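You operate a simulated robot arm through the tools that you are given. There is no shell and no other tool. Be economical: measure what you need, move in short steps, check, and stop when the job is done.

You are at the controls of a simulated robot arm. One attempt, no reset.

JOB
Slot the white card into the terminal and book the disc it names.
Fine: disc on the steel plate, green key once, then the disc on the one-dot ring.

The check looks at the end state, three seconds after you hand in, the way a careful person would. Anything else that was tipped, shoved, dropped, spilled or broken makes it a failure.

ROBOT AND FRAMES
A 6-joint arm with a two-finger gripper, fixed in place. Base frame: the origin is at the foot of the arm, x ahead of it, y to its left, z up; the work surface is at about z = 0.88. Lengths are in m, angles in degrees, forces in N, time in s.
Its first joint turns from -166.0 to 166.0 degrees. Payload 3.43 kg.
The tool frame sits at the grasp point between the pads (the TCP): z along the fingers, y along the line on which they close. The tips reach 0.02 m beyond it. The gripper opens to 0.19 m. The gripper's body begins 0.248 m behind the TCP.
Orientation is that of the tool frame in the base frame, as [roll, pitch, yaw] about the fixed x, y, z axes, in that order (R = Rz(yaw) Ry(pitch) Rx(roll)). With the fingers straight down and closing along the base's y, the tool's x points along the base's -x, its y along +y and its z along -z.

CONTROLS
- The arm moves only by the tool step_arm. Its argument "rows" is a list that holds one entry, the list of rows, each a list of 7 numbers: the turn, a rotation vector about the tool's x, y, z in degrees, then the shift along the tool's x, y, z in m, then the closure, from 0 (fully open) to 1 (shut). In form: [[[rx, ry, rz, tx, ty, tz, claw], ...]]. A call has 1 to 20 rows; each row shifts and turns the commanded pose from where the row before left it, along the tool's axes as they then stand. Rows are played at 5 a second. More than 0.05 m and 8.6 degrees between two rows, or a gripper value outside its range, and nothing of the call is played. Where a pose cannot be reached the arm comes as near as it can. A force on the tool above 40 N (or 10 N above the force at the start of the call, whichever is more), or a blocked arm, ends the call early, and 0.2 s more pass. The fingers move at their own pace (about 0.153 m/s each) and stop on an object; they squeeze with about 22 N. The grip force told is the motor's: it shows also when the fingers shut on nothing. Time passes only in rows, and 0.2 s behind the last, so rows that do not move let the fingers close. The reply holds the time, the measured pose of the TCP, the force on the tool along the base axes, the opening and the grip force, in the units named above and with some noise, with the torque about the TCP (base axes, N m) and any sound that the robot's microphone picked up, and new pictures: "show" is both (left out), scene, wrist or none.
- Cameras (640 x 400 px; columns grow to the right, rows downward): "scene" is fixed at [0.2243, 0.4917, 1.4677]; the picture's right is [-0.76, -0.64, 0.00], its down [-0.26, 0.31, -0.91] and it looks along [0.59, -0.70, -0.41] (base axes); focal length 336 px, centre (320, 200). "wrist" rides on the gripper at [0.07, -0.008, -0.288] in the tool frame; the picture's right is [0.12, 0.99, 0.00], its down [-0.96, 0.11, -0.25] and it looks along [-0.25, 0.03, 0.97] (tool axes); focal length 261 px, centre (320, 200). There is no depth. A picture from a camera that has moved, and an enlarged one, comes with that camera's place and axes in the base frame and with its lens. The place of the scene camera against the robot may be out by one fixed shift of up to 0.025 m in any direction.
- slide_trunk(by): slides the trunk up (or, below 0, down) by that many m; the arm rides with it, the base frame stays. It gives what a move gives, with no picture.
- inspect(camera, box): a new picture of the part [left, top, right, bottom] of that camera's present view, enlarged. No time passes.
- finish_job(): hands the job in; it is judged then, once.

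Work in short steps. Places have to be worked out from the pictures, the camera data and where the tool is seen: move nearer, look again, correct. Check each grasp and each placing, and mend what went wrong. You have 120 turns and 200 pictures in all, those below and enlarged ones among them. Open the gripper and draw the arm clear of the work before you hand the job in, unless the task says otherwise; then end with one line.

The tools are called after ">>>" by a JSON object that holds its "fn" and its "kwargs". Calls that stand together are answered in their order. step_arm: Moves the arm, as the interface text tells. Its arguments: {"type":"object","properties":{"rows":{"type":"array","items":{"type":"array","items":{"type":"array","items":{"type":"number"}}}},"show":{"type":"string","enum":["both","scene","wrist","none"]}},"required":["rows"]} The other tools are called the same way: slide_trunk (by) slides the trunk up or down; inspect (camera, box) takes an enlarged picture of a part of a camera's view; finish_job () hands the job in.

At the start:

```text
time_s: 0.0
position: [0.5632, -0.424, 1.2195]
ee_rot: [-180.0, -0.1, -179.9]
wrist_force: [-0.3, 0.2, -0.3]
moment: [0.02, -0.03, 0.01]
gripper_width: 0.1897
grip_force: 0.0
trunk travel left (down, up): [-0.25, 0.19]
```

scene: 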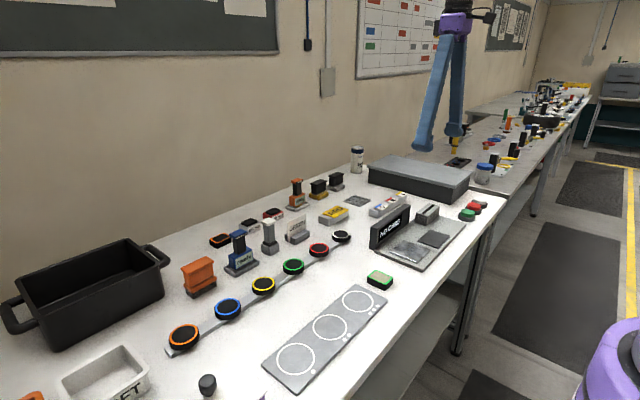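
wrist: 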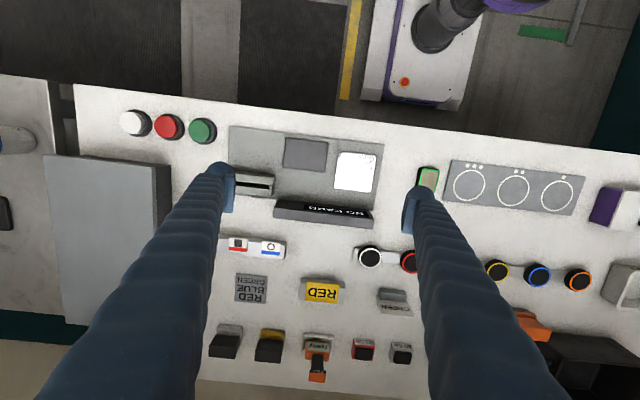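

I start by enlarging the terminal and the objects around it.

>>> {"fn": "inspect", "kwargs": {"camera": "scene", "box": [340, 140, 500, 280]}}

>>> {"fn": "inspect", "kwargs": {"camera": "scene", "box": [150, 170, 400, 360]}}

>>> {"fn": "inspect", "kwargs": {"camera": "wrist", "box": [200, 90, 420, 310]}}

```text
2.86 times, centred on (420, 210) of scene
camera zoom: at [0.2243, 0.4917, 1.4677], right [-0.76, -0.64, 0.0], down [-0.26, 0.31, -0.91], along [0.59, -0.7, -0.41], focal length 959 px, centre (34, 171)
```

zoom: 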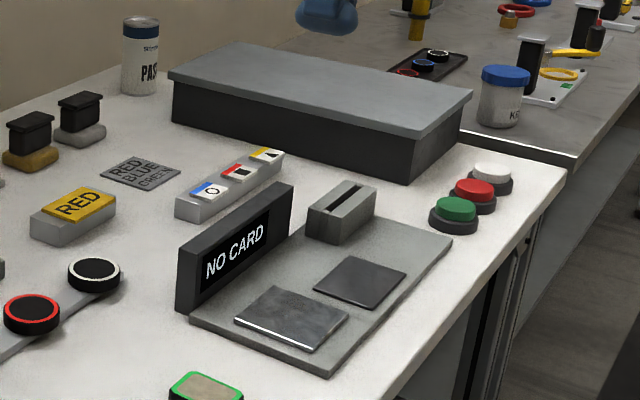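

```text
2.11 times, centred on (275, 265) of scene
camera zoom: at [0.2243, 0.4917, 1.4677], right [-0.76, -0.64, 0.0], down [-0.26, 0.31, -0.91], along [0.59, -0.7, -0.41], focal length 707 px, centre (415, 63)
```

zoom: 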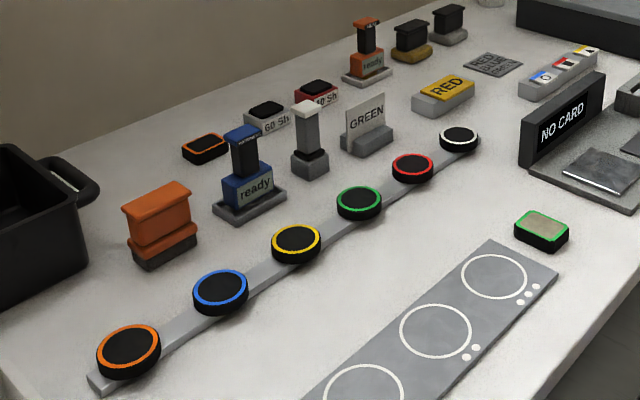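

```text
1.82 times, centred on (310, 200) of wrist
camera zoom: at [0.4927, -0.4329, 1.5066], right [-0.12, 0.99, 0.0], down [0.96, 0.12, 0.25], along [0.24, 0.03, -0.97], focal length 474 px, centre (338, 200)
```

zoom: 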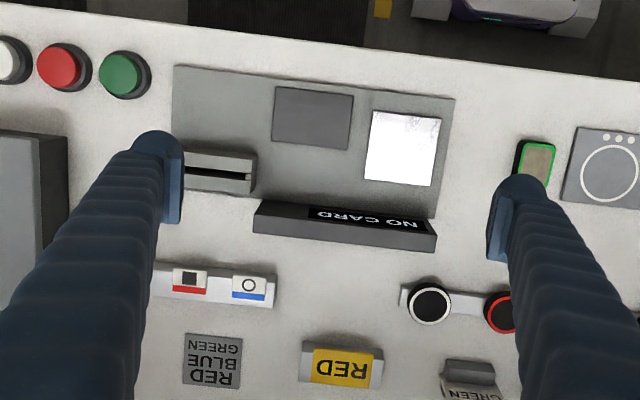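

The white upright card reading GREEN stands in a grey stand, near (0.86, -0.20). I move the wrist over that area for a closer look, keeping high.

>>> {"fn": "step_arm", "kwargs": {"rows": [[[0, 0, 0, -0.02, 0.03, 0, 0], [0, 0, 0, -0.02, 0.03, 0, 0], [0, 0, 0, -0.02, 0.03, 0, 0], [0, 0, 0, -0.02, 0.03, 0, 0], [0, 0, 0, -0.02, 0.03, 0, 0], [0, 0, 0, -0.02, 0.03, 0, 0], [0, 0, 0, -0.02, 0.03, 0, 0], [0, 0, 0, 0, 0, 0, 0]]], "show": "wrist"}}

>>> {"fn": "inspect", "kwargs": {"camera": "scene", "box": [250, 170, 370, 250]}}

```text
time_s: 1.8
position: [0.703, -0.2136, 1.2209]
ee_rot: [180.0, 0.0, -179.9]
wrist_force: [0.1, -0.5, -0.7]
moment: [-0.05, -0.07, -0.02]
gripper_width: 0.19
grip_force: 0.0
trunk travel left (down, up): [-0.25, 0.19]
camera wrist: at [0.6322, -0.2225, 1.5078], right [-0.12, 0.99, 0.0], down [0.96, 0.12, 0.25], along [0.25, 0.03, -0.97], focal length 261 px, centre (320, 200)
```

wrist: 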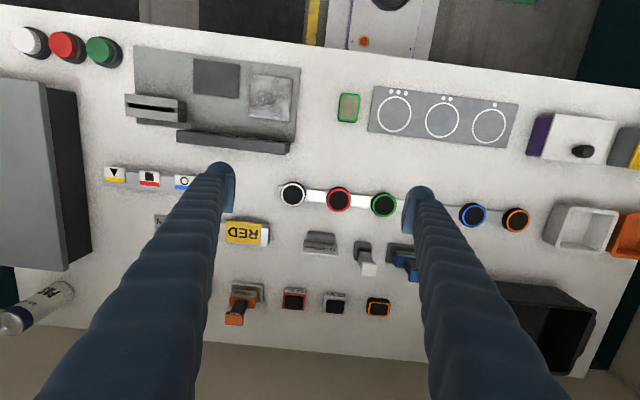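

```text
5.00 times, centred on (310, 210) of scene
camera zoom: at [0.2243, 0.4917, 1.4677], right [-0.76, -0.64, 0.0], down [-0.26, 0.31, -0.91], along [0.59, -0.7, -0.41], focal length 1679 px, centre (370, 150)
```

zoom: 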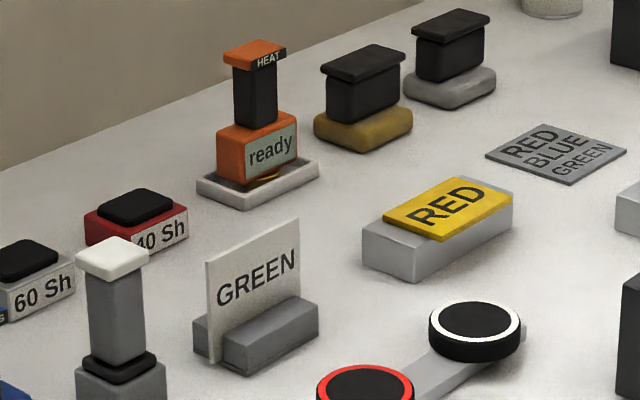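

The card (in its stand) is around (0.886, -0.19), the slot around (0.617, -0.57) with its slit along y. I turn the tool 90° so the fingers close along x, and go above the card.

>>> {"fn": "step_arm", "kwargs": {"rows": [[[0, 0, 8.5, 0, 0, 0, 0], [0, 0, 8.5, 0, 0, 0, 0], [0, 0, 8.5, 0, 0, 0, 0], [0, 0, 8.5, 0, 0, 0, 0], [0, 0, 8.5, 0, 0, 0, 0], [0, 0, 8.5, 0, 0, 0, 0], [0, 0, 8.5, 0, 0, 0, 0], [0, 0, 8.5, 0, 0, 0, 0], [0, 0, 8.5, 0, 0, 0, 0], [0, 0, 8.5, 0, 0, 0, 0], [0, 0, 5, 0, 0, 0, 0], [0, 0, 0, 0.005, 0.036, 0.015, 0], [0, 0, 0, 0.005, 0.036, 0.015, 0], [0, 0, 0, 0.005, 0.036, 0.015, 0], [0, 0, 0, 0.005, 0.036, 0.015, 0], [0, 0, 0, 0.005, 0.036, 0.015, 0], [0, 0, 0, 0, 0, 0, 0]]], "show": "wrist"}}

```text
time_s: 5.4
position: [0.8821, -0.1902, 1.1451]
ee_rot: [-180.0, 0.1, 90.0]
wrist_force: [-0.8, 0.2, 1.2]
moment: [0.02, -0.08, -0.04]
gripper_width: 0.19
grip_force: 0.0
trunk travel left (down, up): [-0.25, 0.19]
camera wrist: at [0.8737, -0.1196, 1.433], right [0.99, 0.12, 0.0], down [0.12, -0.96, 0.25], along [0.03, -0.25, -0.97], focal length 261 px, centre (320, 200)
```

wrist: 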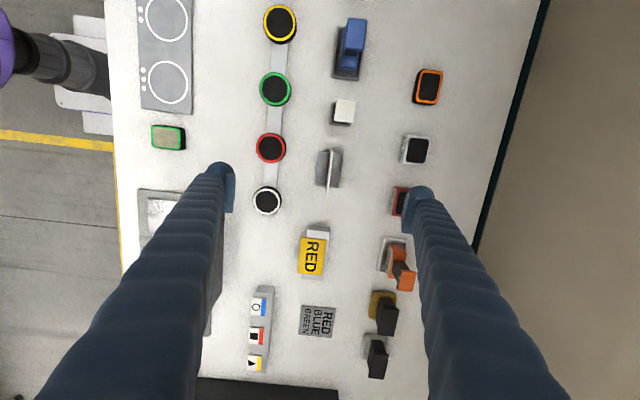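

>>> {"fn": "inspect", "kwargs": {"camera": "wrist", "box": [280, 125, 380, 225]}}

```text
4.00 times, centred on (330, 175) of wrist
camera zoom: at [0.8737, -0.1196, 1.433], right [0.99, 0.12, 0.0], down [0.12, -0.96, 0.25], along [0.03, -0.25, -0.97], focal length 1043 px, centre (280, 300)
```

zoom: 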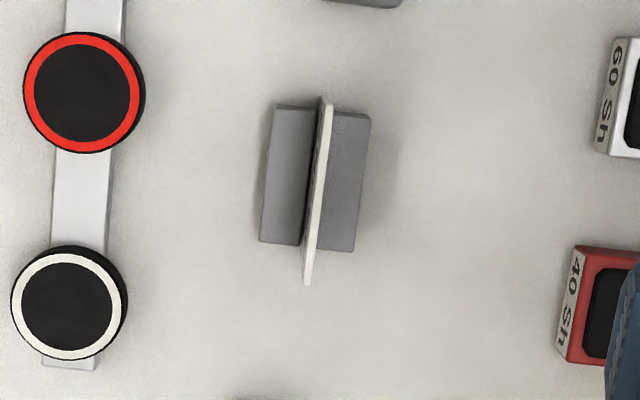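

The card is about 0.09 wide, with its centre near (0.900, -0.192) and its top at about 0.94. I half-close the fingers and go down to just above it, then check.

>>> {"fn": "step_arm", "kwargs": {"rows": [[[0, 0, 0, 0, 0.006, 0.03, 0.7], [0, 0, 0, 0, 0.006, 0.03, 0.7], [0, 0, 0, -0.002, 0.006, 0.03, 0.7], [0, 0, 0, 0, 0, 0.03, 0.7], [0, 0, 0, 0, 0, 0.025, 0.7], [0, 0, 0, 0, 0, 0, 0.7]]]}}

>>> {"fn": "inspect", "kwargs": {"camera": "scene", "box": [240, 130, 380, 260]}}

>>> {"fn": "inspect", "kwargs": {"camera": "wrist", "box": [240, 120, 400, 280]}}

```text
time_s: 6.8
position: [0.9016, -0.19, 0.9992]
ee_rot: [179.9, -0.1, 90.0]
wrist_force: [-1.4, -0.2, -0.2]
moment: [0.03, -0.06, 0.03]
gripper_width: 0.0575
grip_force: 0.2
trunk travel left (down, up): [-0.25, 0.19]
camera wrist: at [0.8928, -0.1208, 1.2858], right [0.99, 0.12, 0.0], down [0.12, -0.96, 0.25], along [0.03, -0.25, -0.97], focal length 261 px, centre (320, 200)
```

scene: 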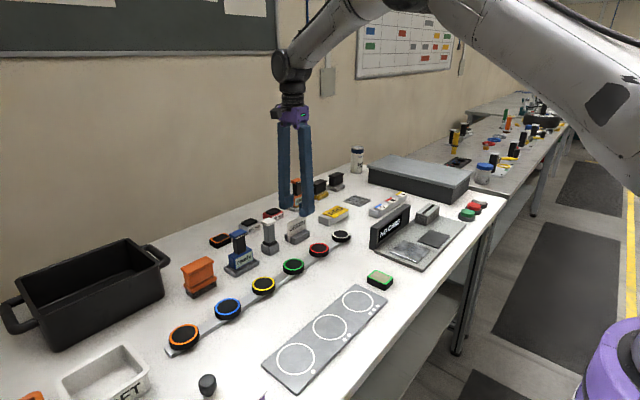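
wrist: 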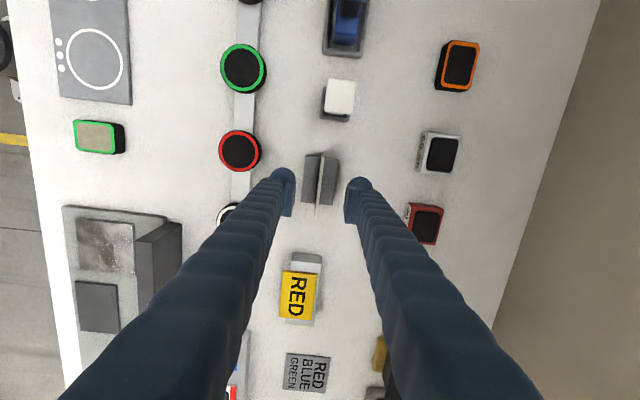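

```text
3.08 times, centred on (310, 195) of scene
camera zoom: at [0.2243, 0.4917, 1.4677], right [-0.76, -0.64, 0.0], down [-0.26, 0.31, -0.91], along [0.59, -0.7, -0.41], focal length 1033 px, centre (351, 215)
```

zoom: 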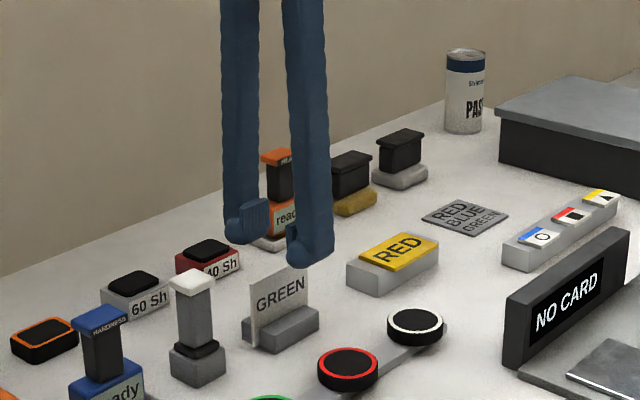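

```text
2.50 times, centred on (320, 200) of wrist
camera zoom: at [0.8928, -0.1208, 1.2858], right [0.99, 0.12, 0.0], down [0.12, -0.96, 0.25], along [0.03, -0.25, -0.97], focal length 652 px, centre (320, 200)
```

zoom: 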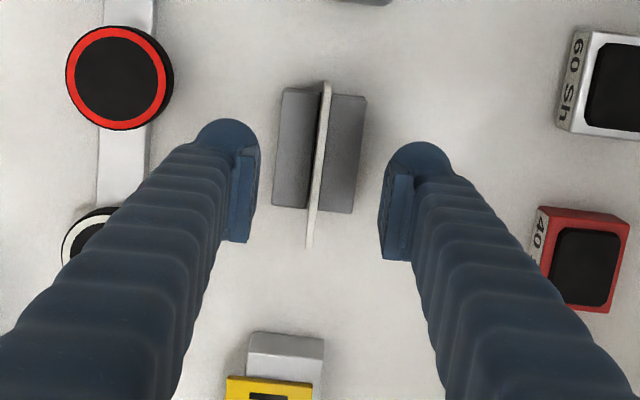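

The stereo estimate puts the card top at z≈0.939 and its centre at (0.900, -0.192). I lower so the tips reach about 0.920, then close.

>>> {"fn": "step_arm", "kwargs": {"rows": [[[0, 0, 0, -0.002, -0.001, 0.03, 0.7], [0, 0, 0, 0, 0, 0.028, 0.7], [0, 0, 0, 0, 0, 0, 0.7], [0, 0, 0, 0, 0, 0, 0.85], [0, 0, 0, 0, 0, 0, 1], [0, 0, 0, 0, 0, 0, 1], [0, 0, 0, 0, 0, 0, 1]]], "show": "none"}}

>>> {"fn": "inspect", "kwargs": {"camera": "scene", "box": [240, 150, 380, 260]}}

```text
time_s: 8.4
position: [0.8996, -0.1924, 0.9427]
ee_rot: [-179.9, -0.1, 90.1]
wrist_force: [0.2, 0.7, -0.1]
moment: [0.0, 0.0, -0.01]
gripper_width: 0.0059
grip_force: 22.0
trunk travel left (down, up): [-0.25, 0.19]
```

```text
3.64 times, centred on (310, 205) of scene
camera zoom: at [0.2243, 0.4917, 1.4677], right [-0.76, -0.64, 0.0], down [-0.26, 0.31, -0.91], along [0.59, -0.7, -0.41], focal length 1221 px, centre (356, 182)
```

zoom: 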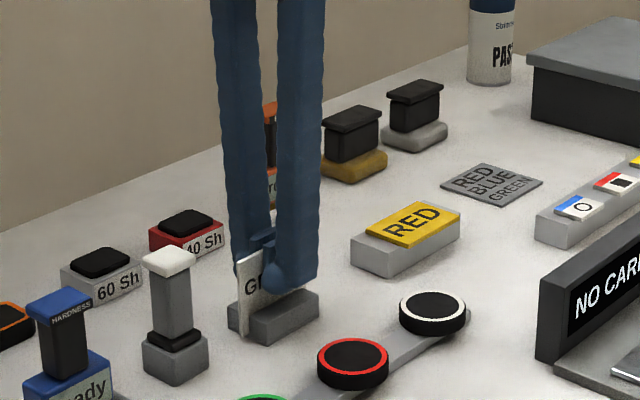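

The card is gripped (5.9 mm opening, 22 N). I lift it straight up and check that the stand stays behind.

>>> {"fn": "step_arm", "kwargs": {"rows": [[[0, 0, 0, 0, 0, -0.01, 1], [0, 0, 0, 0, 0, -0.02, 1], [0, 0, 0, 0, 0, -0.03, 1], [0, 0, 0, 0, 0, -0.04, 1], [0, 0, 0, 0, 0, -0.04, 1], [0, 0, 0, 0, 0, 0, 1]]]}}

>>> {"fn": "inspect", "kwargs": {"camera": "scene", "box": [240, 130, 380, 260]}}

```text
time_s: 9.8
position: [0.9003, -0.1936, 1.0816]
ee_rot: [-179.9, 0.0, 90.1]
wrist_force: [0.6, 0.1, -0.3]
moment: [-0.01, 0.04, -0.03]
gripper_width: 0.0058
grip_force: 22.0
trunk travel left (down, up): [-0.25, 0.19]
camera wrist: at [0.8926, -0.1227, 1.3682], right [0.99, 0.12, 0.0], down [0.12, -0.96, 0.25], along [0.03, -0.25, -0.97], focal length 261 px, centre (320, 200)
```

scene: 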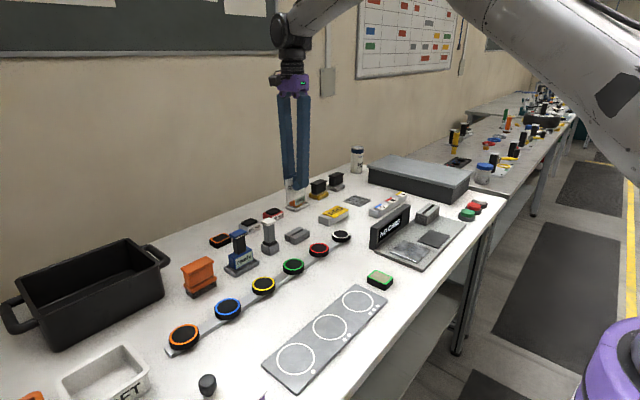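
wrist: 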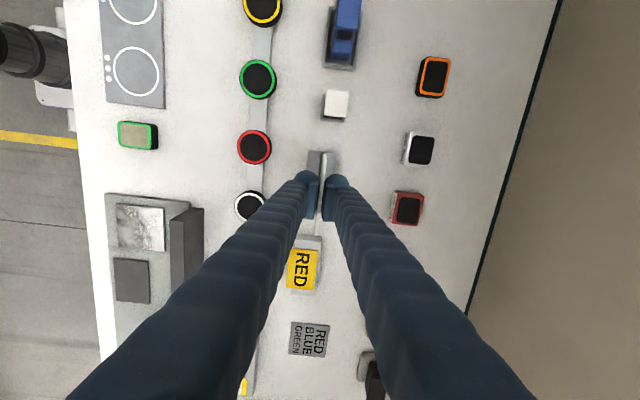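

```text
3.08 times, centred on (310, 195) of scene
camera zoom: at [0.2243, 0.4917, 1.4677], right [-0.76, -0.64, 0.0], down [-0.26, 0.31, -0.91], along [0.59, -0.7, -0.41], focal length 1033 px, centre (351, 215)
```

zoom: 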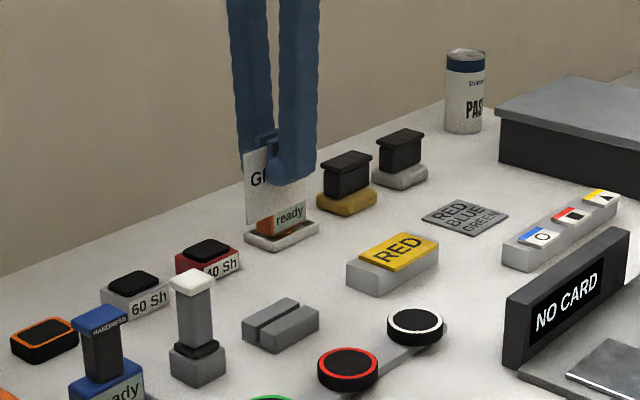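

The card is out and the stand did not move. I carry it high toward the terminal, stopping short of the slot so I can measure it.

>>> {"fn": "step_arm", "kwargs": {"rows": [[[0, 0, 0, -0.026, -0.028, -0.004, 1], [0, 0, 0, -0.026, -0.028, -0.004, 1], [0, 0, 0, -0.026, -0.028, -0.004, 1], [0, 0, 0, -0.026, -0.028, -0.004, 1], [0, 0, 0, -0.026, -0.028, -0.004, 1], [0, 0, 0, -0.026, -0.028, -0.004, 1], [0, 0, 0, -0.026, -0.028, -0.004, 1], [0, 0, 0, -0.026, -0.028, -0.004, 1], [0, 0, 0, -0.026, -0.028, -0.004, 1], [0, 0, 0, -0.026, -0.028, -0.004, 1], [0, 0, 0, 0, 0, 0, 1]]]}}

>>> {"fn": "inspect", "kwargs": {"camera": "scene", "box": [350, 130, 510, 280]}}

>>> {"fn": "inspect", "kwargs": {"camera": "wrist", "box": [220, 150, 420, 400]}}

```text
time_s: 12.2
position: [0.6201, -0.4531, 1.121]
ee_rot: [-179.9, 0.0, 90.1]
wrist_force: [-0.2, 0.7, -0.1]
moment: [-0.01, 0.04, 0.01]
gripper_width: 0.0059
grip_force: 22.3
trunk travel left (down, up): [-0.25, 0.19]
camera wrist: at [0.6118, -0.3833, 1.4083], right [0.99, 0.12, 0.0], down [0.12, -0.96, 0.25], along [0.03, -0.25, -0.97], focal length 261 px, centre (320, 200)
```

scene: 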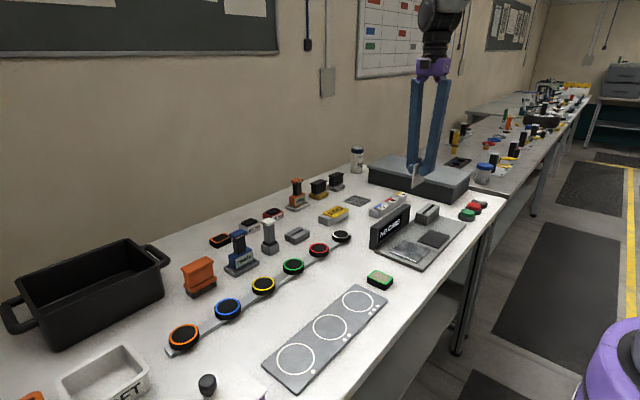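
wrist: 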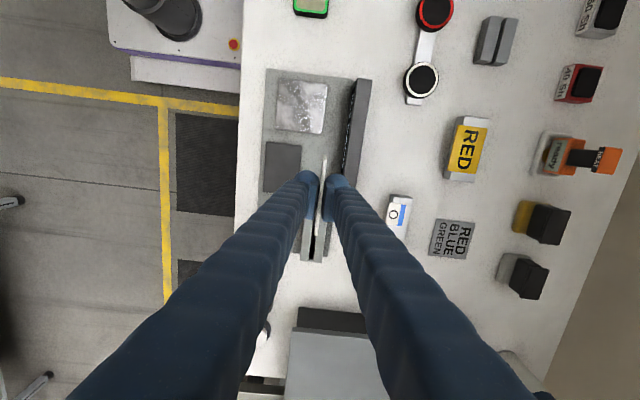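

```text
2.67 times, centred on (430, 205) of scene
camera zoom: at [0.2243, 0.4917, 1.4677], right [-0.76, -0.64, 0.0], down [-0.26, 0.31, -0.91], along [0.59, -0.7, -0.41], focal length 896 px, centre (27, 187)
```

zoom: 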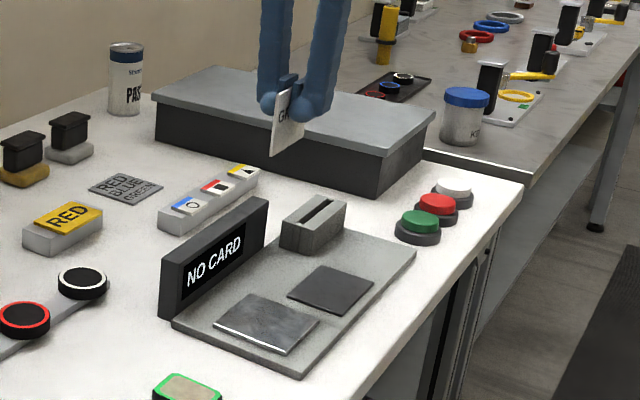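

```text
1.60 times, centred on (320, 275) of wrist
camera zoom: at [0.6118, -0.3833, 1.4083], right [0.99, 0.12, 0.0], down [0.12, -0.96, 0.25], along [0.03, -0.25, -0.97], focal length 417 px, centre (320, 80)
```

zoom: 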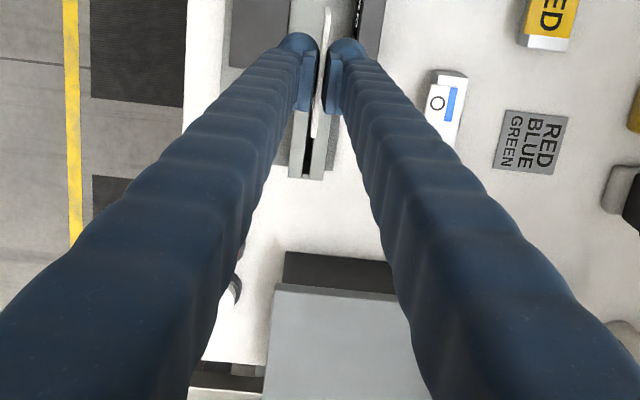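

The fingers hide the slot in this view. I move past it in -y at the same height, so it shows in the clear upper half of the wrist view.

>>> {"fn": "step_arm", "kwargs": {"rows": [[[0, 0, 0, -0.04, 0, 0, 1], [0, 0, 0, -0.04, 0, 0, 1], [0, 0, 0, -0.04, 0, 0, 1], [0, 0, 0, -0.04, 0, 0, 1], [0, 0, 0, -0.04, 0, 0, 1], [0, 0, 0, 0, 0, 0, 1]]], "show": "wrist"}}

>>> {"fn": "inspect", "kwargs": {"camera": "wrist", "box": [240, 60, 400, 200]}}

```text
time_s: 13.6
position: [0.6207, -0.6545, 1.1209]
ee_rot: [180.0, 0.1, 90.1]
wrist_force: [-0.3, 0.0, -0.5]
moment: [0.13, -0.04, 0.0]
gripper_width: 0.0059
grip_force: 22.0
trunk travel left (down, up): [-0.25, 0.19]
camera wrist: at [0.6121, -0.5836, 1.4086], right [0.99, 0.12, 0.0], down [0.12, -0.96, 0.25], along [0.03, -0.25, -0.97], focal length 261 px, centre (320, 200)
```

wrist: 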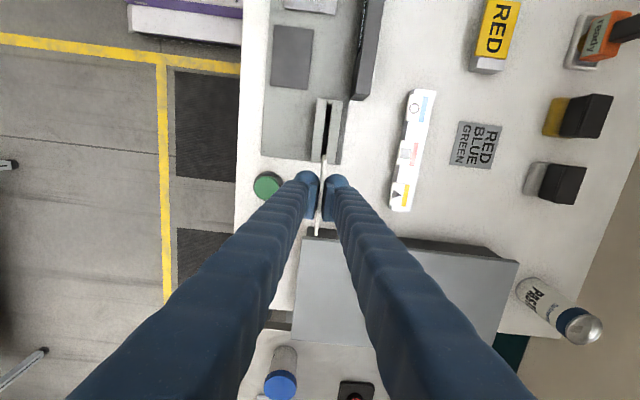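

```text
2.86 times, centred on (320, 130) of wrist
camera zoom: at [0.6121, -0.5836, 1.4086], right [0.99, 0.12, 0.0], down [0.12, -0.96, 0.25], along [0.03, -0.25, -0.97], focal length 745 px, centre (320, 400)
```

zoom: 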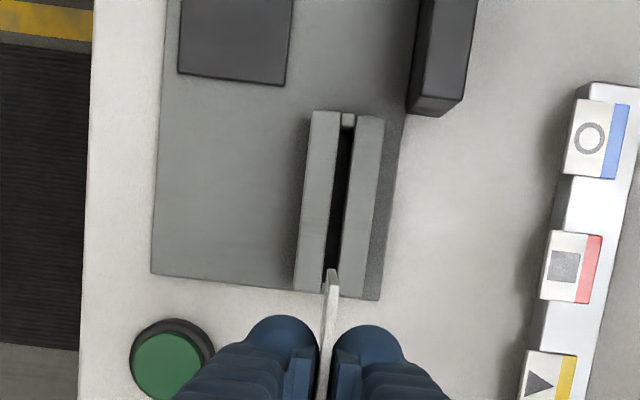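

The slit shows clearly at x≈0.6228, running along y. One end is at y≈-0.536, and the other is hidden by the card. I move a bit further to see that end.

>>> {"fn": "step_arm", "kwargs": {"rows": [[[0, 0, 0, -0.04, 0.002, 0, 1], [0, 0, 0, -0.02, 0, 0, 1], [0, 0, 0, 0, 0, 0, 1]]], "show": "none"}}

>>> {"fn": "inspect", "kwargs": {"camera": "wrist", "box": [270, 40, 390, 180]}}

>>> {"fn": "inspect", "kwargs": {"camera": "wrist", "box": [280, 140, 360, 240]}}

```text
time_s: 14.4
position: [0.622, -0.7132, 1.122]
ee_rot: [180.0, 0.2, 90.0]
wrist_force: [0.1, 0.3, -0.6]
moment: [-0.06, 0.02, 0.03]
gripper_width: 0.0058
grip_force: 22.3
trunk travel left (down, up): [-0.25, 0.19]
```

```text
2.86 times, centred on (330, 110) of wrist
camera zoom: at [0.6145, -0.6426, 1.4096], right [0.99, 0.12, 0.0], down [0.12, -0.96, 0.25], along [0.03, -0.25, -0.97], focal length 745 px, centre (291, 457)
```

zoom: 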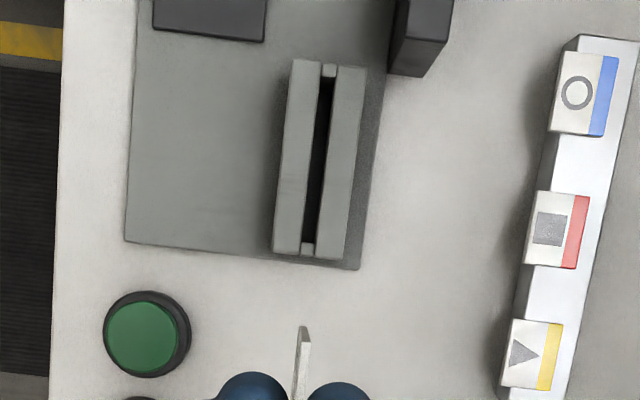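

```text
4.00 times, centred on (320, 190) of wrist
camera zoom: at [0.6145, -0.6426, 1.4096], right [0.99, 0.12, 0.0], down [0.12, -0.96, 0.25], along [0.03, -0.25, -0.97], focal length 1043 px, centre (320, 240)
```

zoom: 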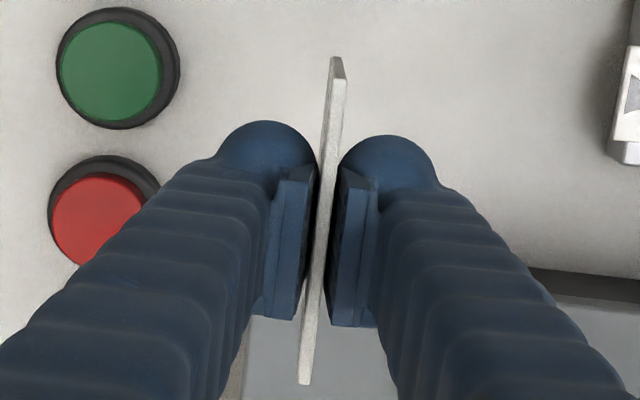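

The slit spans y≈-0.534 to -0.628 at x≈0.6234, and the held card is about 0.088 wide and centred on the TCP. I move over the slot centre and lower until the card's bottom is just above it.

>>> {"fn": "step_arm", "kwargs": {"rows": [[[0, 0, 0, 0.044, 0.0013, 0, 1], [0, 0, 0, 0.044, 0, 0, 1], [0, 0, 0, 0.044, 0, 0, 1], [0, 0, 0, 0, 0, 0.04, 1], [0, 0, 0, 0, 0, 0.04, 1], [0, 0, 0, 0, 0, 0.03, 1], [0, 0, 0, 0, 0, 0, 1], [0, 0, 0, 0, 0, 0, 1]]], "show": "none"}}

>>> {"fn": "inspect", "kwargs": {"camera": "scene", "box": [380, 160, 480, 260]}}

>>> {"fn": "inspect", "kwargs": {"camera": "wrist", "box": [270, 100, 370, 260]}}

```text
time_s: 16.2
position: [0.6232, -0.5811, 1.0122]
ee_rot: [-179.9, 0.0, 89.9]
wrist_force: [-0.2, 0.5, 0.0]
moment: [0.02, -0.01, 0.0]
gripper_width: 0.0061
grip_force: 22.0
trunk travel left (down, up): [-0.25, 0.19]
```

```text
4.00 times, centred on (430, 210) of scene
camera zoom: at [0.2243, 0.4917, 1.4677], right [-0.76, -0.64, 0.0], down [-0.26, 0.31, -0.91], along [0.59, -0.7, -0.41], focal length 1343 px, centre (-120, 160)
```

zoom: 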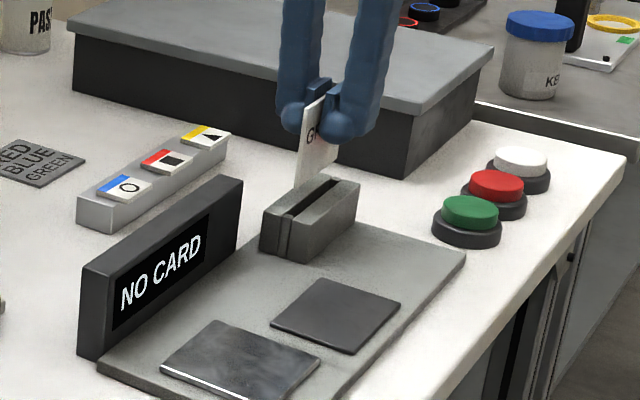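

```text
2.50 times, centred on (320, 180) of wrist
camera zoom: at [0.6148, -0.5107, 1.2988], right [0.99, 0.12, 0.0], down [0.12, -0.96, 0.25], along [0.03, -0.25, -0.97], focal length 652 px, centre (320, 250)
```

zoom: 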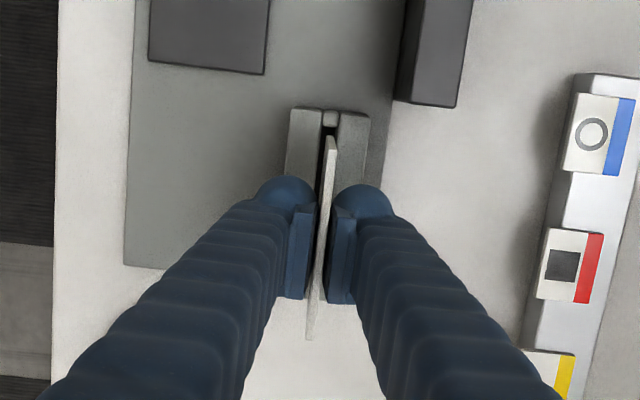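

The card is aligned with the slit within about 1 mm, and its bottom is at z≈0.944. I lower gently while watching the force.

>>> {"fn": "step_arm", "kwargs": {"rows": [[[0, 0, 0, 0, 0, 0.006, 1], [0, 0, 0, 0, 0, 0.006, 1], [0, 0, 0, 0, 0, 0.005, 1], [0, 0, 0, 0, 0, 0.005, 1], [0, 0, 0, 0, 0, 0, 1]]], "show": "none"}}

>>> {"fn": "inspect", "kwargs": {"camera": "scene", "box": [380, 160, 480, 260]}}

```text
time_s: 17.4
position: [0.6216, -0.5793, 0.9897]
ee_rot: [179.9, 0.1, 90.0]
wrist_force: [0.1, -0.4, 0.5]
moment: [0.01, 0.0, -0.01]
gripper_width: 0.006
grip_force: 22.3
trunk travel left (down, up): [-0.25, 0.19]
```

```text
4.00 times, centred on (430, 210) of scene
camera zoom: at [0.2243, 0.4917, 1.4677], right [-0.76, -0.64, 0.0], down [-0.26, 0.31, -0.91], along [0.59, -0.7, -0.41], focal length 1343 px, centre (-120, 160)
```

zoom: 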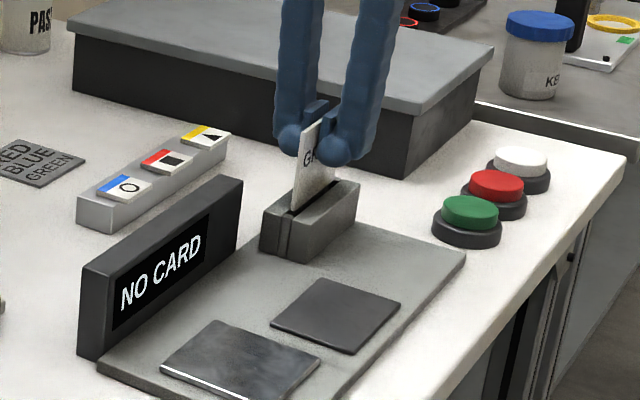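

The card edge is entering the slit with no force. I go on down in small steps.

>>> {"fn": "step_arm", "kwargs": {"rows": [[[0, 0, 0, 0, 0, 0.005, 1], [0, 0, 0, 0, 0, 0.005, 1], [0, 0, 0, 0, 0, 0.005, 1], [0, 0, 0, 0, 0, 0, 1]]], "show": "none"}}

>>> {"fn": "inspect", "kwargs": {"camera": "scene", "box": [380, 160, 480, 260]}}

```text
time_s: 18.4
position: [0.6227, -0.5809, 0.9746]
ee_rot: [180.0, 0.0, 90.1]
wrist_force: [-1.0, -0.2, -0.2]
moment: [-0.01, 0.0, -0.01]
gripper_width: 0.0057
grip_force: 21.8
trunk travel left (down, up): [-0.25, 0.19]
```

```text
4.00 times, centred on (430, 210) of scene
camera zoom: at [0.2243, 0.4917, 1.4677], right [-0.76, -0.64, 0.0], down [-0.26, 0.31, -0.91], along [0.59, -0.7, -0.41], focal length 1343 px, centre (-120, 160)
```

zoom: 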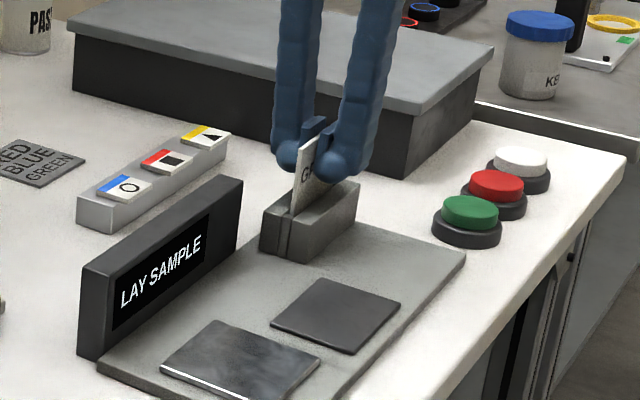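

The display now reads "LAY SAMPLE". I push a little further to seat the card.

>>> {"fn": "step_arm", "kwargs": {"rows": [[[0, 0, 0, 0, 0, 0.004, 1], [0, 0, 0, 0, 0, 0.004, 1], [0, 0, 0, 0, 0, 0.003, 1], [0, 0, 0, 0, 0, 0, 1]]], "show": "none"}}

>>> {"fn": "inspect", "kwargs": {"camera": "scene", "box": [380, 160, 480, 260]}}

```text
time_s: 19.4
position: [0.6231, -0.5811, 0.9629]
ee_rot: [-179.9, 0.0, 90.2]
wrist_force: [0.5, 1.0, -0.1]
moment: [0.02, -0.03, -0.04]
gripper_width: 0.006
grip_force: 21.8
trunk travel left (down, up): [-0.25, 0.19]
```

```text
4.00 times, centred on (430, 210) of scene
camera zoom: at [0.2243, 0.4917, 1.4677], right [-0.76, -0.64, 0.0], down [-0.26, 0.31, -0.91], along [0.59, -0.7, -0.41], focal length 1343 px, centre (-120, 160)
```

zoom: 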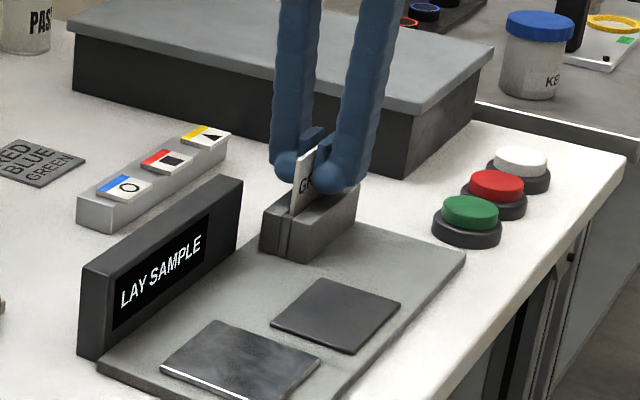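

No force, and the card is well seated. I open the fingers slightly and rise.

>>> {"fn": "step_arm", "kwargs": {"rows": [[[0, 0, 0, 0, 0, 0, 0.9], [0, 0, 0, 0, 0, 0, 0.8], [0, 0, 0, 0, 0, 0, 0.8], [0, 0, 0, 0, 0, -0.03, 0.8], [0, 0, 0, 0, 0, -0.04, 0.8], [0, 0, 0, 0, 0, -0.04, 0.8], [0, 0, 0, 0, 0, -0.04, 0.8], [0, 0, 0, 0, 0, 0, 0.8]]], "show": "none"}}

>>> {"fn": "inspect", "kwargs": {"camera": "scene", "box": [370, 160, 490, 280]}}

>>> {"fn": "inspect", "kwargs": {"camera": "wrist", "box": [200, 20, 440, 220]}}

```text
time_s: 21.2
position: [0.6248, -0.5808, 1.1146]
ee_rot: [-179.9, -0.1, 90.0]
wrist_force: [-0.2, -0.2, -0.4]
moment: [-0.04, 0.02, 0.02]
gripper_width: 0.0379
grip_force: 0.0
trunk travel left (down, up): [-0.25, 0.19]
```

```text
3.33 times, centred on (430, 220) of scene
camera zoom: at [0.2243, 0.4917, 1.4677], right [-0.76, -0.64, 0.0], down [-0.26, 0.31, -0.91], along [0.59, -0.7, -0.41], focal length 1119 px, centre (-47, 133)
```

zoom: 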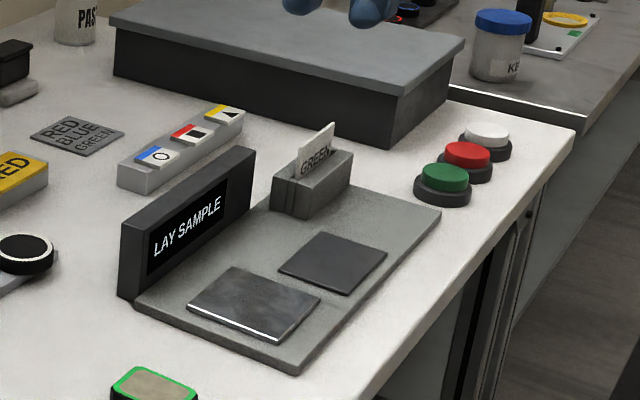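

```text
2.00 times, centred on (320, 120) of wrist
camera zoom: at [0.6165, -0.5109, 1.4012], right [0.99, 0.12, 0.0], down [0.12, -0.96, 0.25], along [0.03, -0.25, -0.97], focal length 521 px, centre (320, 360)
```

zoom: 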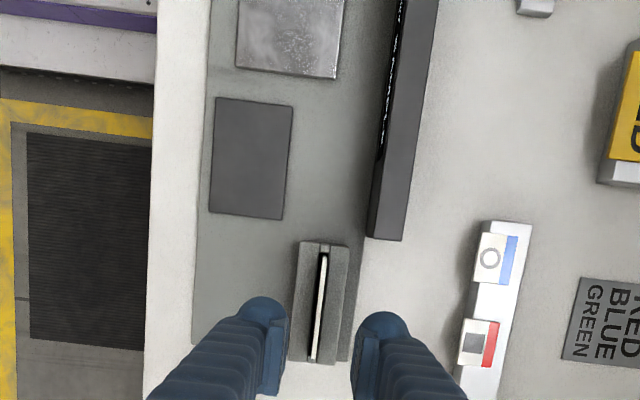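

The card is seated. The steel plate centre is about (0.571, -0.340), and the green disc about (0.782, -0.050). I move above the green disc.

>>> {"fn": "step_arm", "kwargs": {"rows": [[[0, 0, 0, 0.044, 0.0131, 0.003, 0.5], [0, 0, 0, 0.044, 0.0131, 0.003, 0.5], [0, 0, 0, 0.044, 0.0131, 0.003, 0.5], [0, 0, 0, 0.044, 0.0131, 0.003, 0.5], [0, 0, 0, 0.044, 0.0131, 0.003, 0.5], [0, 0, 0, 0.044, 0.0131, 0.003, 0.5], [0, 0, 0, 0.044, 0.0131, 0.003, 0.5], [0, 0, 0, 0.044, 0.0131, 0.003, 0.5], [0, 0, 0, 0.044, 0.0131, 0.003, 0.5], [0, 0, 0, 0.044, 0.0131, 0.003, 0.5], [0, 0, 0, 0.044, 0.0131, 0.003, 0.5], [0, 0, 0, 0.046, 0.0131, 0.003, 0.5], [0, 0, 0, 0, 0, 0.04, 0.5], [0, 0, 0, 0, 0, 0, 0.5]]]}}

>>> {"fn": "inspect", "kwargs": {"camera": "wrist", "box": [220, 100, 420, 300]}}

>>> {"fn": "inspect", "kwargs": {"camera": "scene", "box": [230, 170, 390, 310]}}

```text
time_s: 24.2
position: [0.7781, -0.0525, 1.0381]
ee_rot: [-180.0, 0.0, 90.1]
wrist_force: [0.7, 0.0, -0.1]
moment: [0.11, -0.01, 0.01]
gripper_width: 0.095
grip_force: 0.0
trunk travel left (down, up): [-0.25, 0.19]
camera wrist: at [0.77, 0.0178, 1.3254], right [0.99, 0.12, 0.0], down [0.12, -0.96, 0.25], along [0.03, -0.25, -0.97], focal length 261 px, centre (320, 200)
```

scene: 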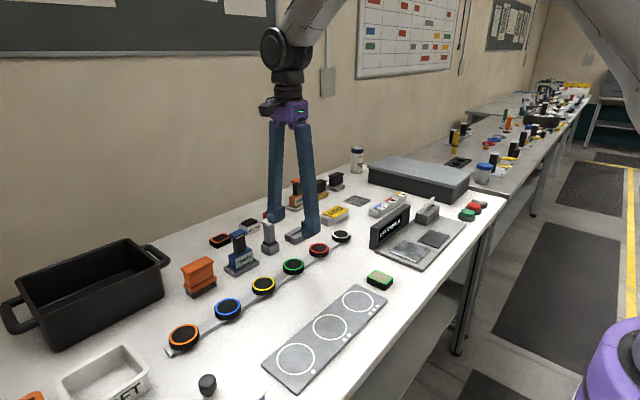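
wrist: 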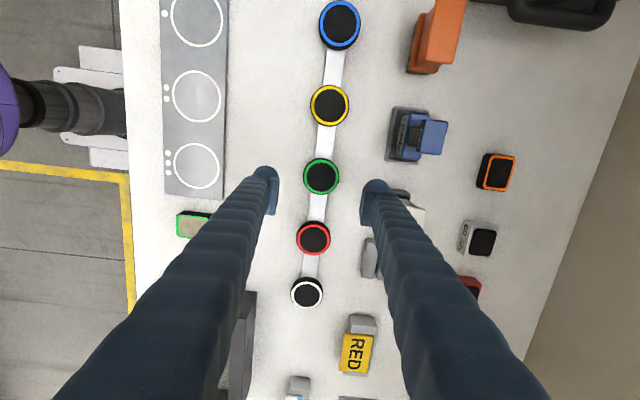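

```text
2.00 times, centred on (320, 200) of wrist
camera zoom: at [0.77, 0.0178, 1.3254], right [0.99, 0.12, 0.0], down [0.12, -0.96, 0.25], along [0.03, -0.25, -0.97], focal length 521 px, centre (320, 200)
```

zoom: 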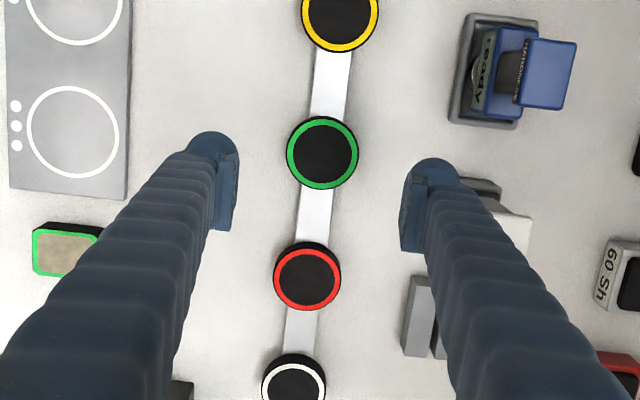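

```text
2.86 times, centred on (310, 240) of scene
camera zoom: at [0.2243, 0.4917, 1.4677], right [-0.76, -0.64, 0.0], down [-0.26, 0.31, -0.91], along [0.59, -0.7, -0.41], focal length 959 px, centre (349, 86)
```

zoom: 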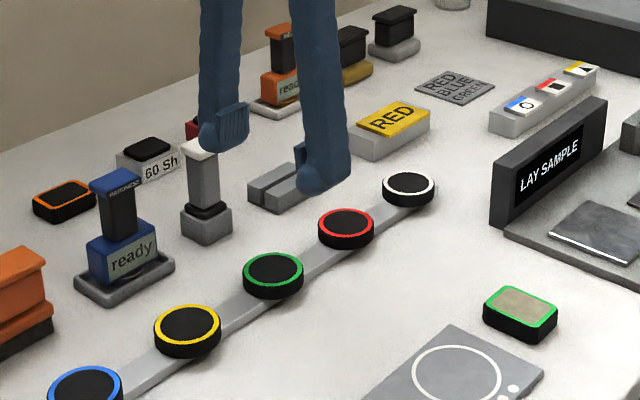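

The green disc centre is at (0.780, -0.0496), about 0.06 across, with its top near 0.905. I descend with the fingers on either side in x and close.

>>> {"fn": "step_arm", "kwargs": {"rows": [[[0, 0, 0, 0.003, 0.002, 0.03, 0.5], [0, 0, 0, 0, 0, 0.04, 0.5], [0, 0, 0, 0, 0, 0.03, 0.5], [0, 0, 0, 0, 0, 0.02, 0.5], [0, 0, 0, 0, 0, 0.01, 0.5], [0, 0, 0, 0, 0, 0, 0.5]]]}}

>>> {"fn": "inspect", "kwargs": {"camera": "scene", "box": [230, 210, 350, 310]}}

>>> {"fn": "inspect", "kwargs": {"camera": "wrist", "box": [240, 130, 400, 270]}}

```text
time_s: 25.6
position: [0.7826, -0.047, 0.9082]
ee_rot: [-179.9, 0.0, 90.0]
wrist_force: [-0.8, -0.1, -0.1]
moment: [0.01, -0.01, 0.01]
gripper_width: 0.0947
grip_force: 0.1
trunk travel left (down, up): [-0.25, 0.19]
camera wrist: at [0.7739, 0.0223, 1.1943], right [0.99, 0.12, 0.0], down [0.12, -0.96, 0.25], along [0.03, -0.25, -0.97], focal length 261 px, centre (320, 200)
```

scene: 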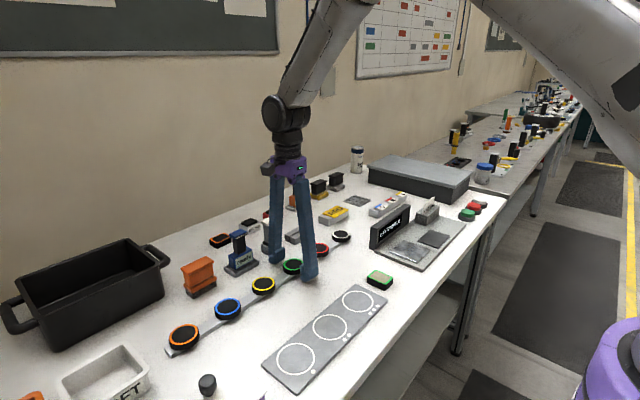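
wrist: 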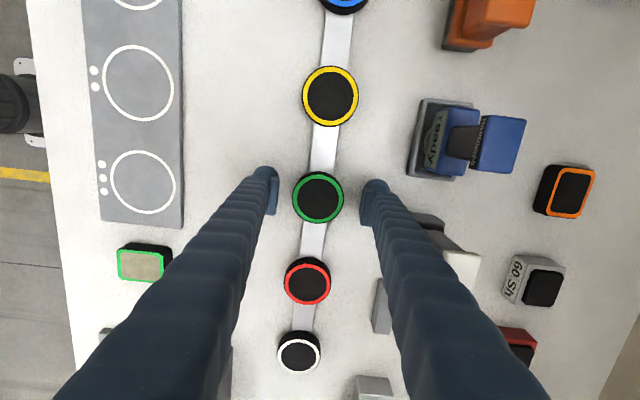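

```text
4.00 times, centred on (290, 260) of scene
camera zoom: at [0.2243, 0.4917, 1.4677], right [-0.76, -0.64, 0.0], down [-0.26, 0.31, -0.91], along [0.59, -0.7, -0.41], focal length 1343 px, centre (440, -40)
```

zoom: 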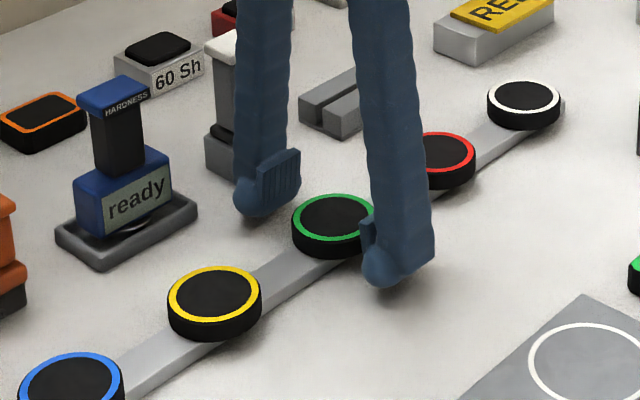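

```text
2.86 times, centred on (320, 200) of wrist
camera zoom: at [0.7739, 0.0223, 1.1943], right [0.99, 0.12, 0.0], down [0.12, -0.96, 0.25], along [0.03, -0.25, -0.97], focal length 745 px, centre (320, 200)
```

zoom: 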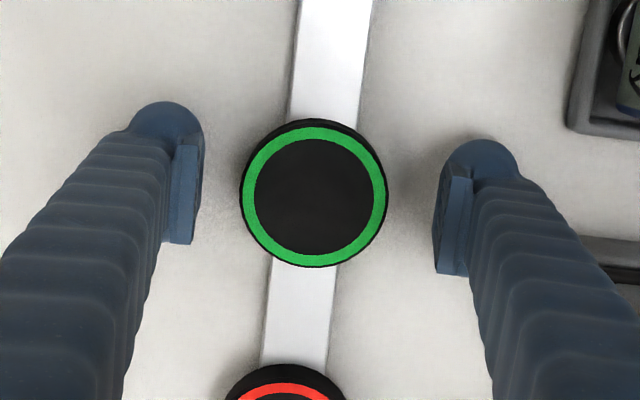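

The disc sits between the fingers, within about 2 mm of centre. I close on it.

>>> {"fn": "step_arm", "kwargs": {"rows": [[[0, 0, 0, 0.001, -0.002, 0, 0.5], [0, 0, 0, 0, 0, 0, 0.65], [0, 0, 0, 0, 0, 0, 0.75], [0, 0, 0, 0, 0, 0, 1], [0, 0, 0, 0, 0, 0, 1], [0, 0, 0, 0, 0, -0.015, 1], [0, 0, 0, 0, 0, -0.03, 1], [0, 0, 0, 0, 0, -0.03, 1], [0, 0, 0, 0, 0, 0, 1]]]}}

>>> {"fn": "inspect", "kwargs": {"camera": "scene", "box": [230, 190, 350, 310]}}

```text
time_s: 27.6
position: [0.7806, -0.0464, 0.9829]
ee_rot: [-179.9, 0.0, 90.1]
wrist_force: [0.1, 0.4, -0.7]
moment: [-0.01, 0.01, 0.04]
gripper_width: 0.0582
grip_force: 21.7
trunk travel left (down, up): [-0.25, 0.19]
camera wrist: at [0.7723, 0.0241, 1.2695], right [0.99, 0.12, 0.0], down [0.12, -0.96, 0.25], along [0.03, -0.25, -0.97], focal length 261 px, centre (320, 200)
```

scene: 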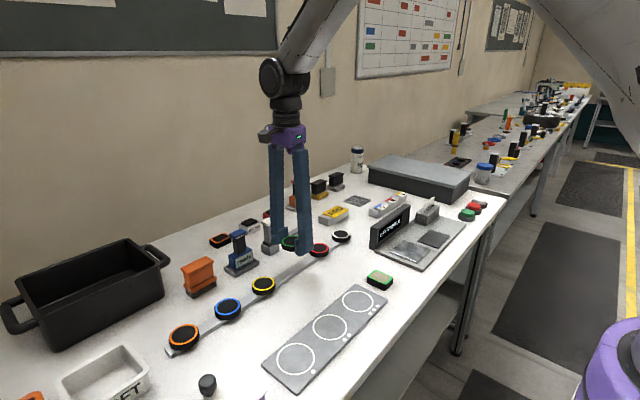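
wrist: 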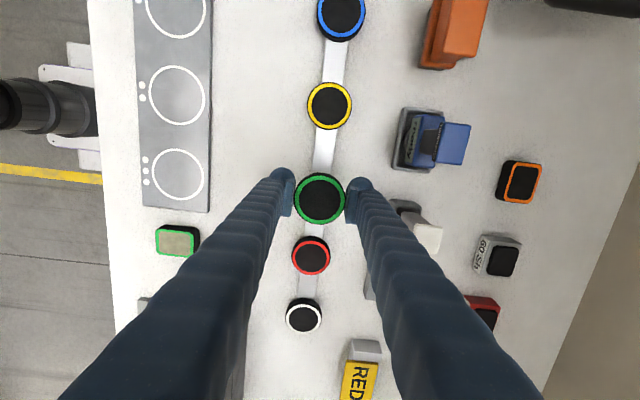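

```text
3.33 times, centred on (290, 250) of scene
camera zoom: at [0.2243, 0.4917, 1.4677], right [-0.76, -0.64, 0.0], down [-0.26, 0.31, -0.91], along [0.59, -0.7, -0.41], focal length 1119 px, centre (420, 33)
```

zoom: 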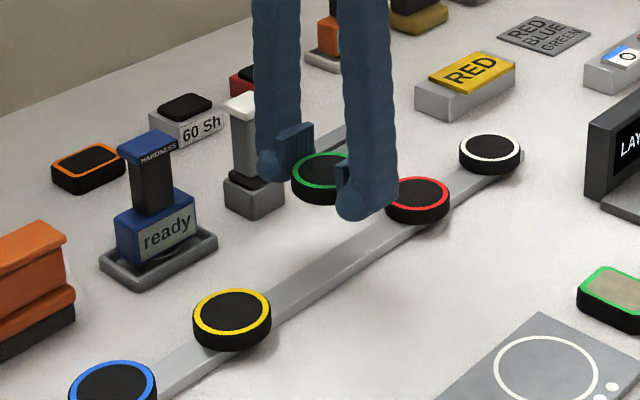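

The disc is held. I lift and carry it past the steel plate, so I can verify the plate's position in the clear part of the wrist view.

>>> {"fn": "step_arm", "kwargs": {"rows": [[[0, 0, 0, 0, 0, -0.04, 1], [0, 0, 0, 0, 0, -0.04, 1], [0, 0, 0, -0.0384, -0.021, -0.001, 1], [0, 0, 0, -0.0384, -0.021, -0.001, 1], [0, 0, 0, -0.0384, -0.021, -0.001, 1], [0, 0, 0, -0.0384, -0.021, -0.001, 1], [0, 0, 0, -0.0384, -0.021, -0.001, 1], [0, 0, 0, -0.0384, -0.021, -0.001, 1], [0, 0, 0, -0.0384, -0.021, -0.001, 1], [0, 0, 0, -0.0384, -0.021, -0.001, 1], [0, 0, 0, -0.0384, -0.021, -0.001, 1], [0, 0, 0, -0.0384, -0.021, -0.001, 1], [0, 0, 0, 0, 0, 0, 1]]], "show": "none"}}

>>> {"fn": "inspect", "kwargs": {"camera": "wrist", "box": [220, 20, 420, 220]}}

```text
time_s: 30.4
position: [0.57, -0.4309, 1.0741]
ee_rot: [-180.0, 0.0, 90.0]
wrist_force: [0.4, -0.1, -0.1]
moment: [0.1, -0.02, -0.01]
gripper_width: 0.0583
grip_force: 22.3
trunk travel left (down, up): [-0.25, 0.19]
```

```text
2.00 times, centred on (320, 120) of wrist
camera zoom: at [0.562, -0.3619, 1.3601], right [0.99, 0.12, 0.0], down [0.12, -0.96, 0.25], along [0.03, -0.25, -0.97], focal length 521 px, centre (320, 360)
```

zoom: 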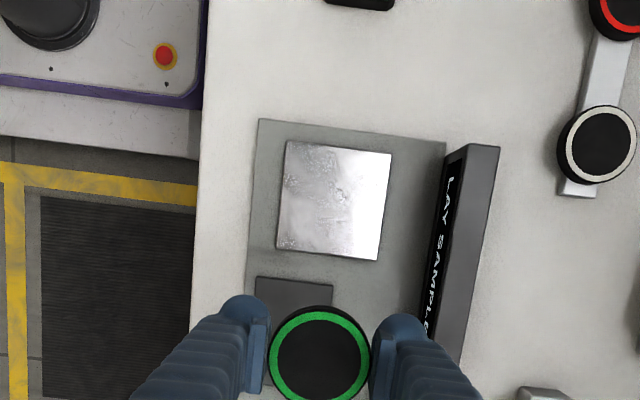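

The plate centre is confirmed at (0.571, -0.3395). I move over it and lower to just above.

>>> {"fn": "step_arm", "kwargs": {"rows": [[[0, 0, 0, 0.0457, 0.0013, 0, 1], [0, 0, 0, 0.0457, 0, 0, 1], [0, 0, 0, 0, 0, 0.04, 1], [0, 0, 0, 0, 0, 0.04, 1], [0, 0, 0, 0, 0, 0.04, 1], [0, 0, 0, 0, 0, 0.014, 1], [0, 0, 0, 0, 0, 0, 1]]], "show": "none"}}

>>> {"fn": "inspect", "kwargs": {"camera": "scene", "box": [350, 190, 470, 290]}}

>>> {"fn": "inspect", "kwargs": {"camera": "wrist", "box": [240, 120, 400, 260]}}

```text
time_s: 32.0
position: [0.5716, -0.3388, 0.9386]
ee_rot: [-180.0, 0.0, 90.0]
wrist_force: [0.1, 0.3, 0.2]
moment: [0.03, -0.01, 0.05]
gripper_width: 0.0583
grip_force: 21.9
trunk travel left (down, up): [-0.25, 0.19]
```

```text
4.00 times, centred on (410, 240) of scene
camera zoom: at [0.2243, 0.4917, 1.4677], right [-0.76, -0.64, 0.0], down [-0.26, 0.31, -0.91], along [0.59, -0.7, -0.41], focal length 1343 px, centre (-40, 40)
```

zoom: 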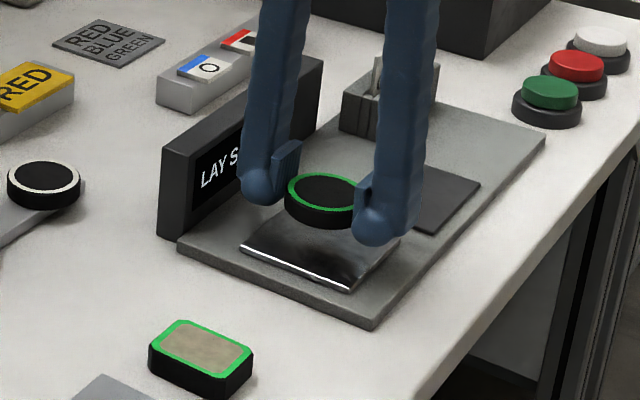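

```text
2.86 times, centred on (320, 190) of wrist
camera zoom: at [0.5631, -0.269, 1.2263], right [0.99, 0.12, 0.0], down [0.12, -0.96, 0.25], along [0.03, -0.25, -0.97], focal length 745 px, centre (320, 229)
```

zoom: 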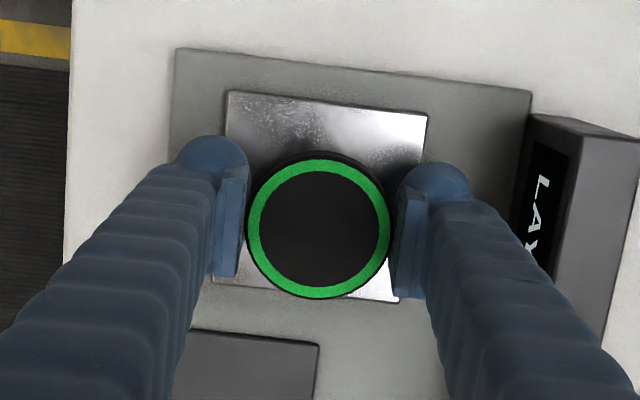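

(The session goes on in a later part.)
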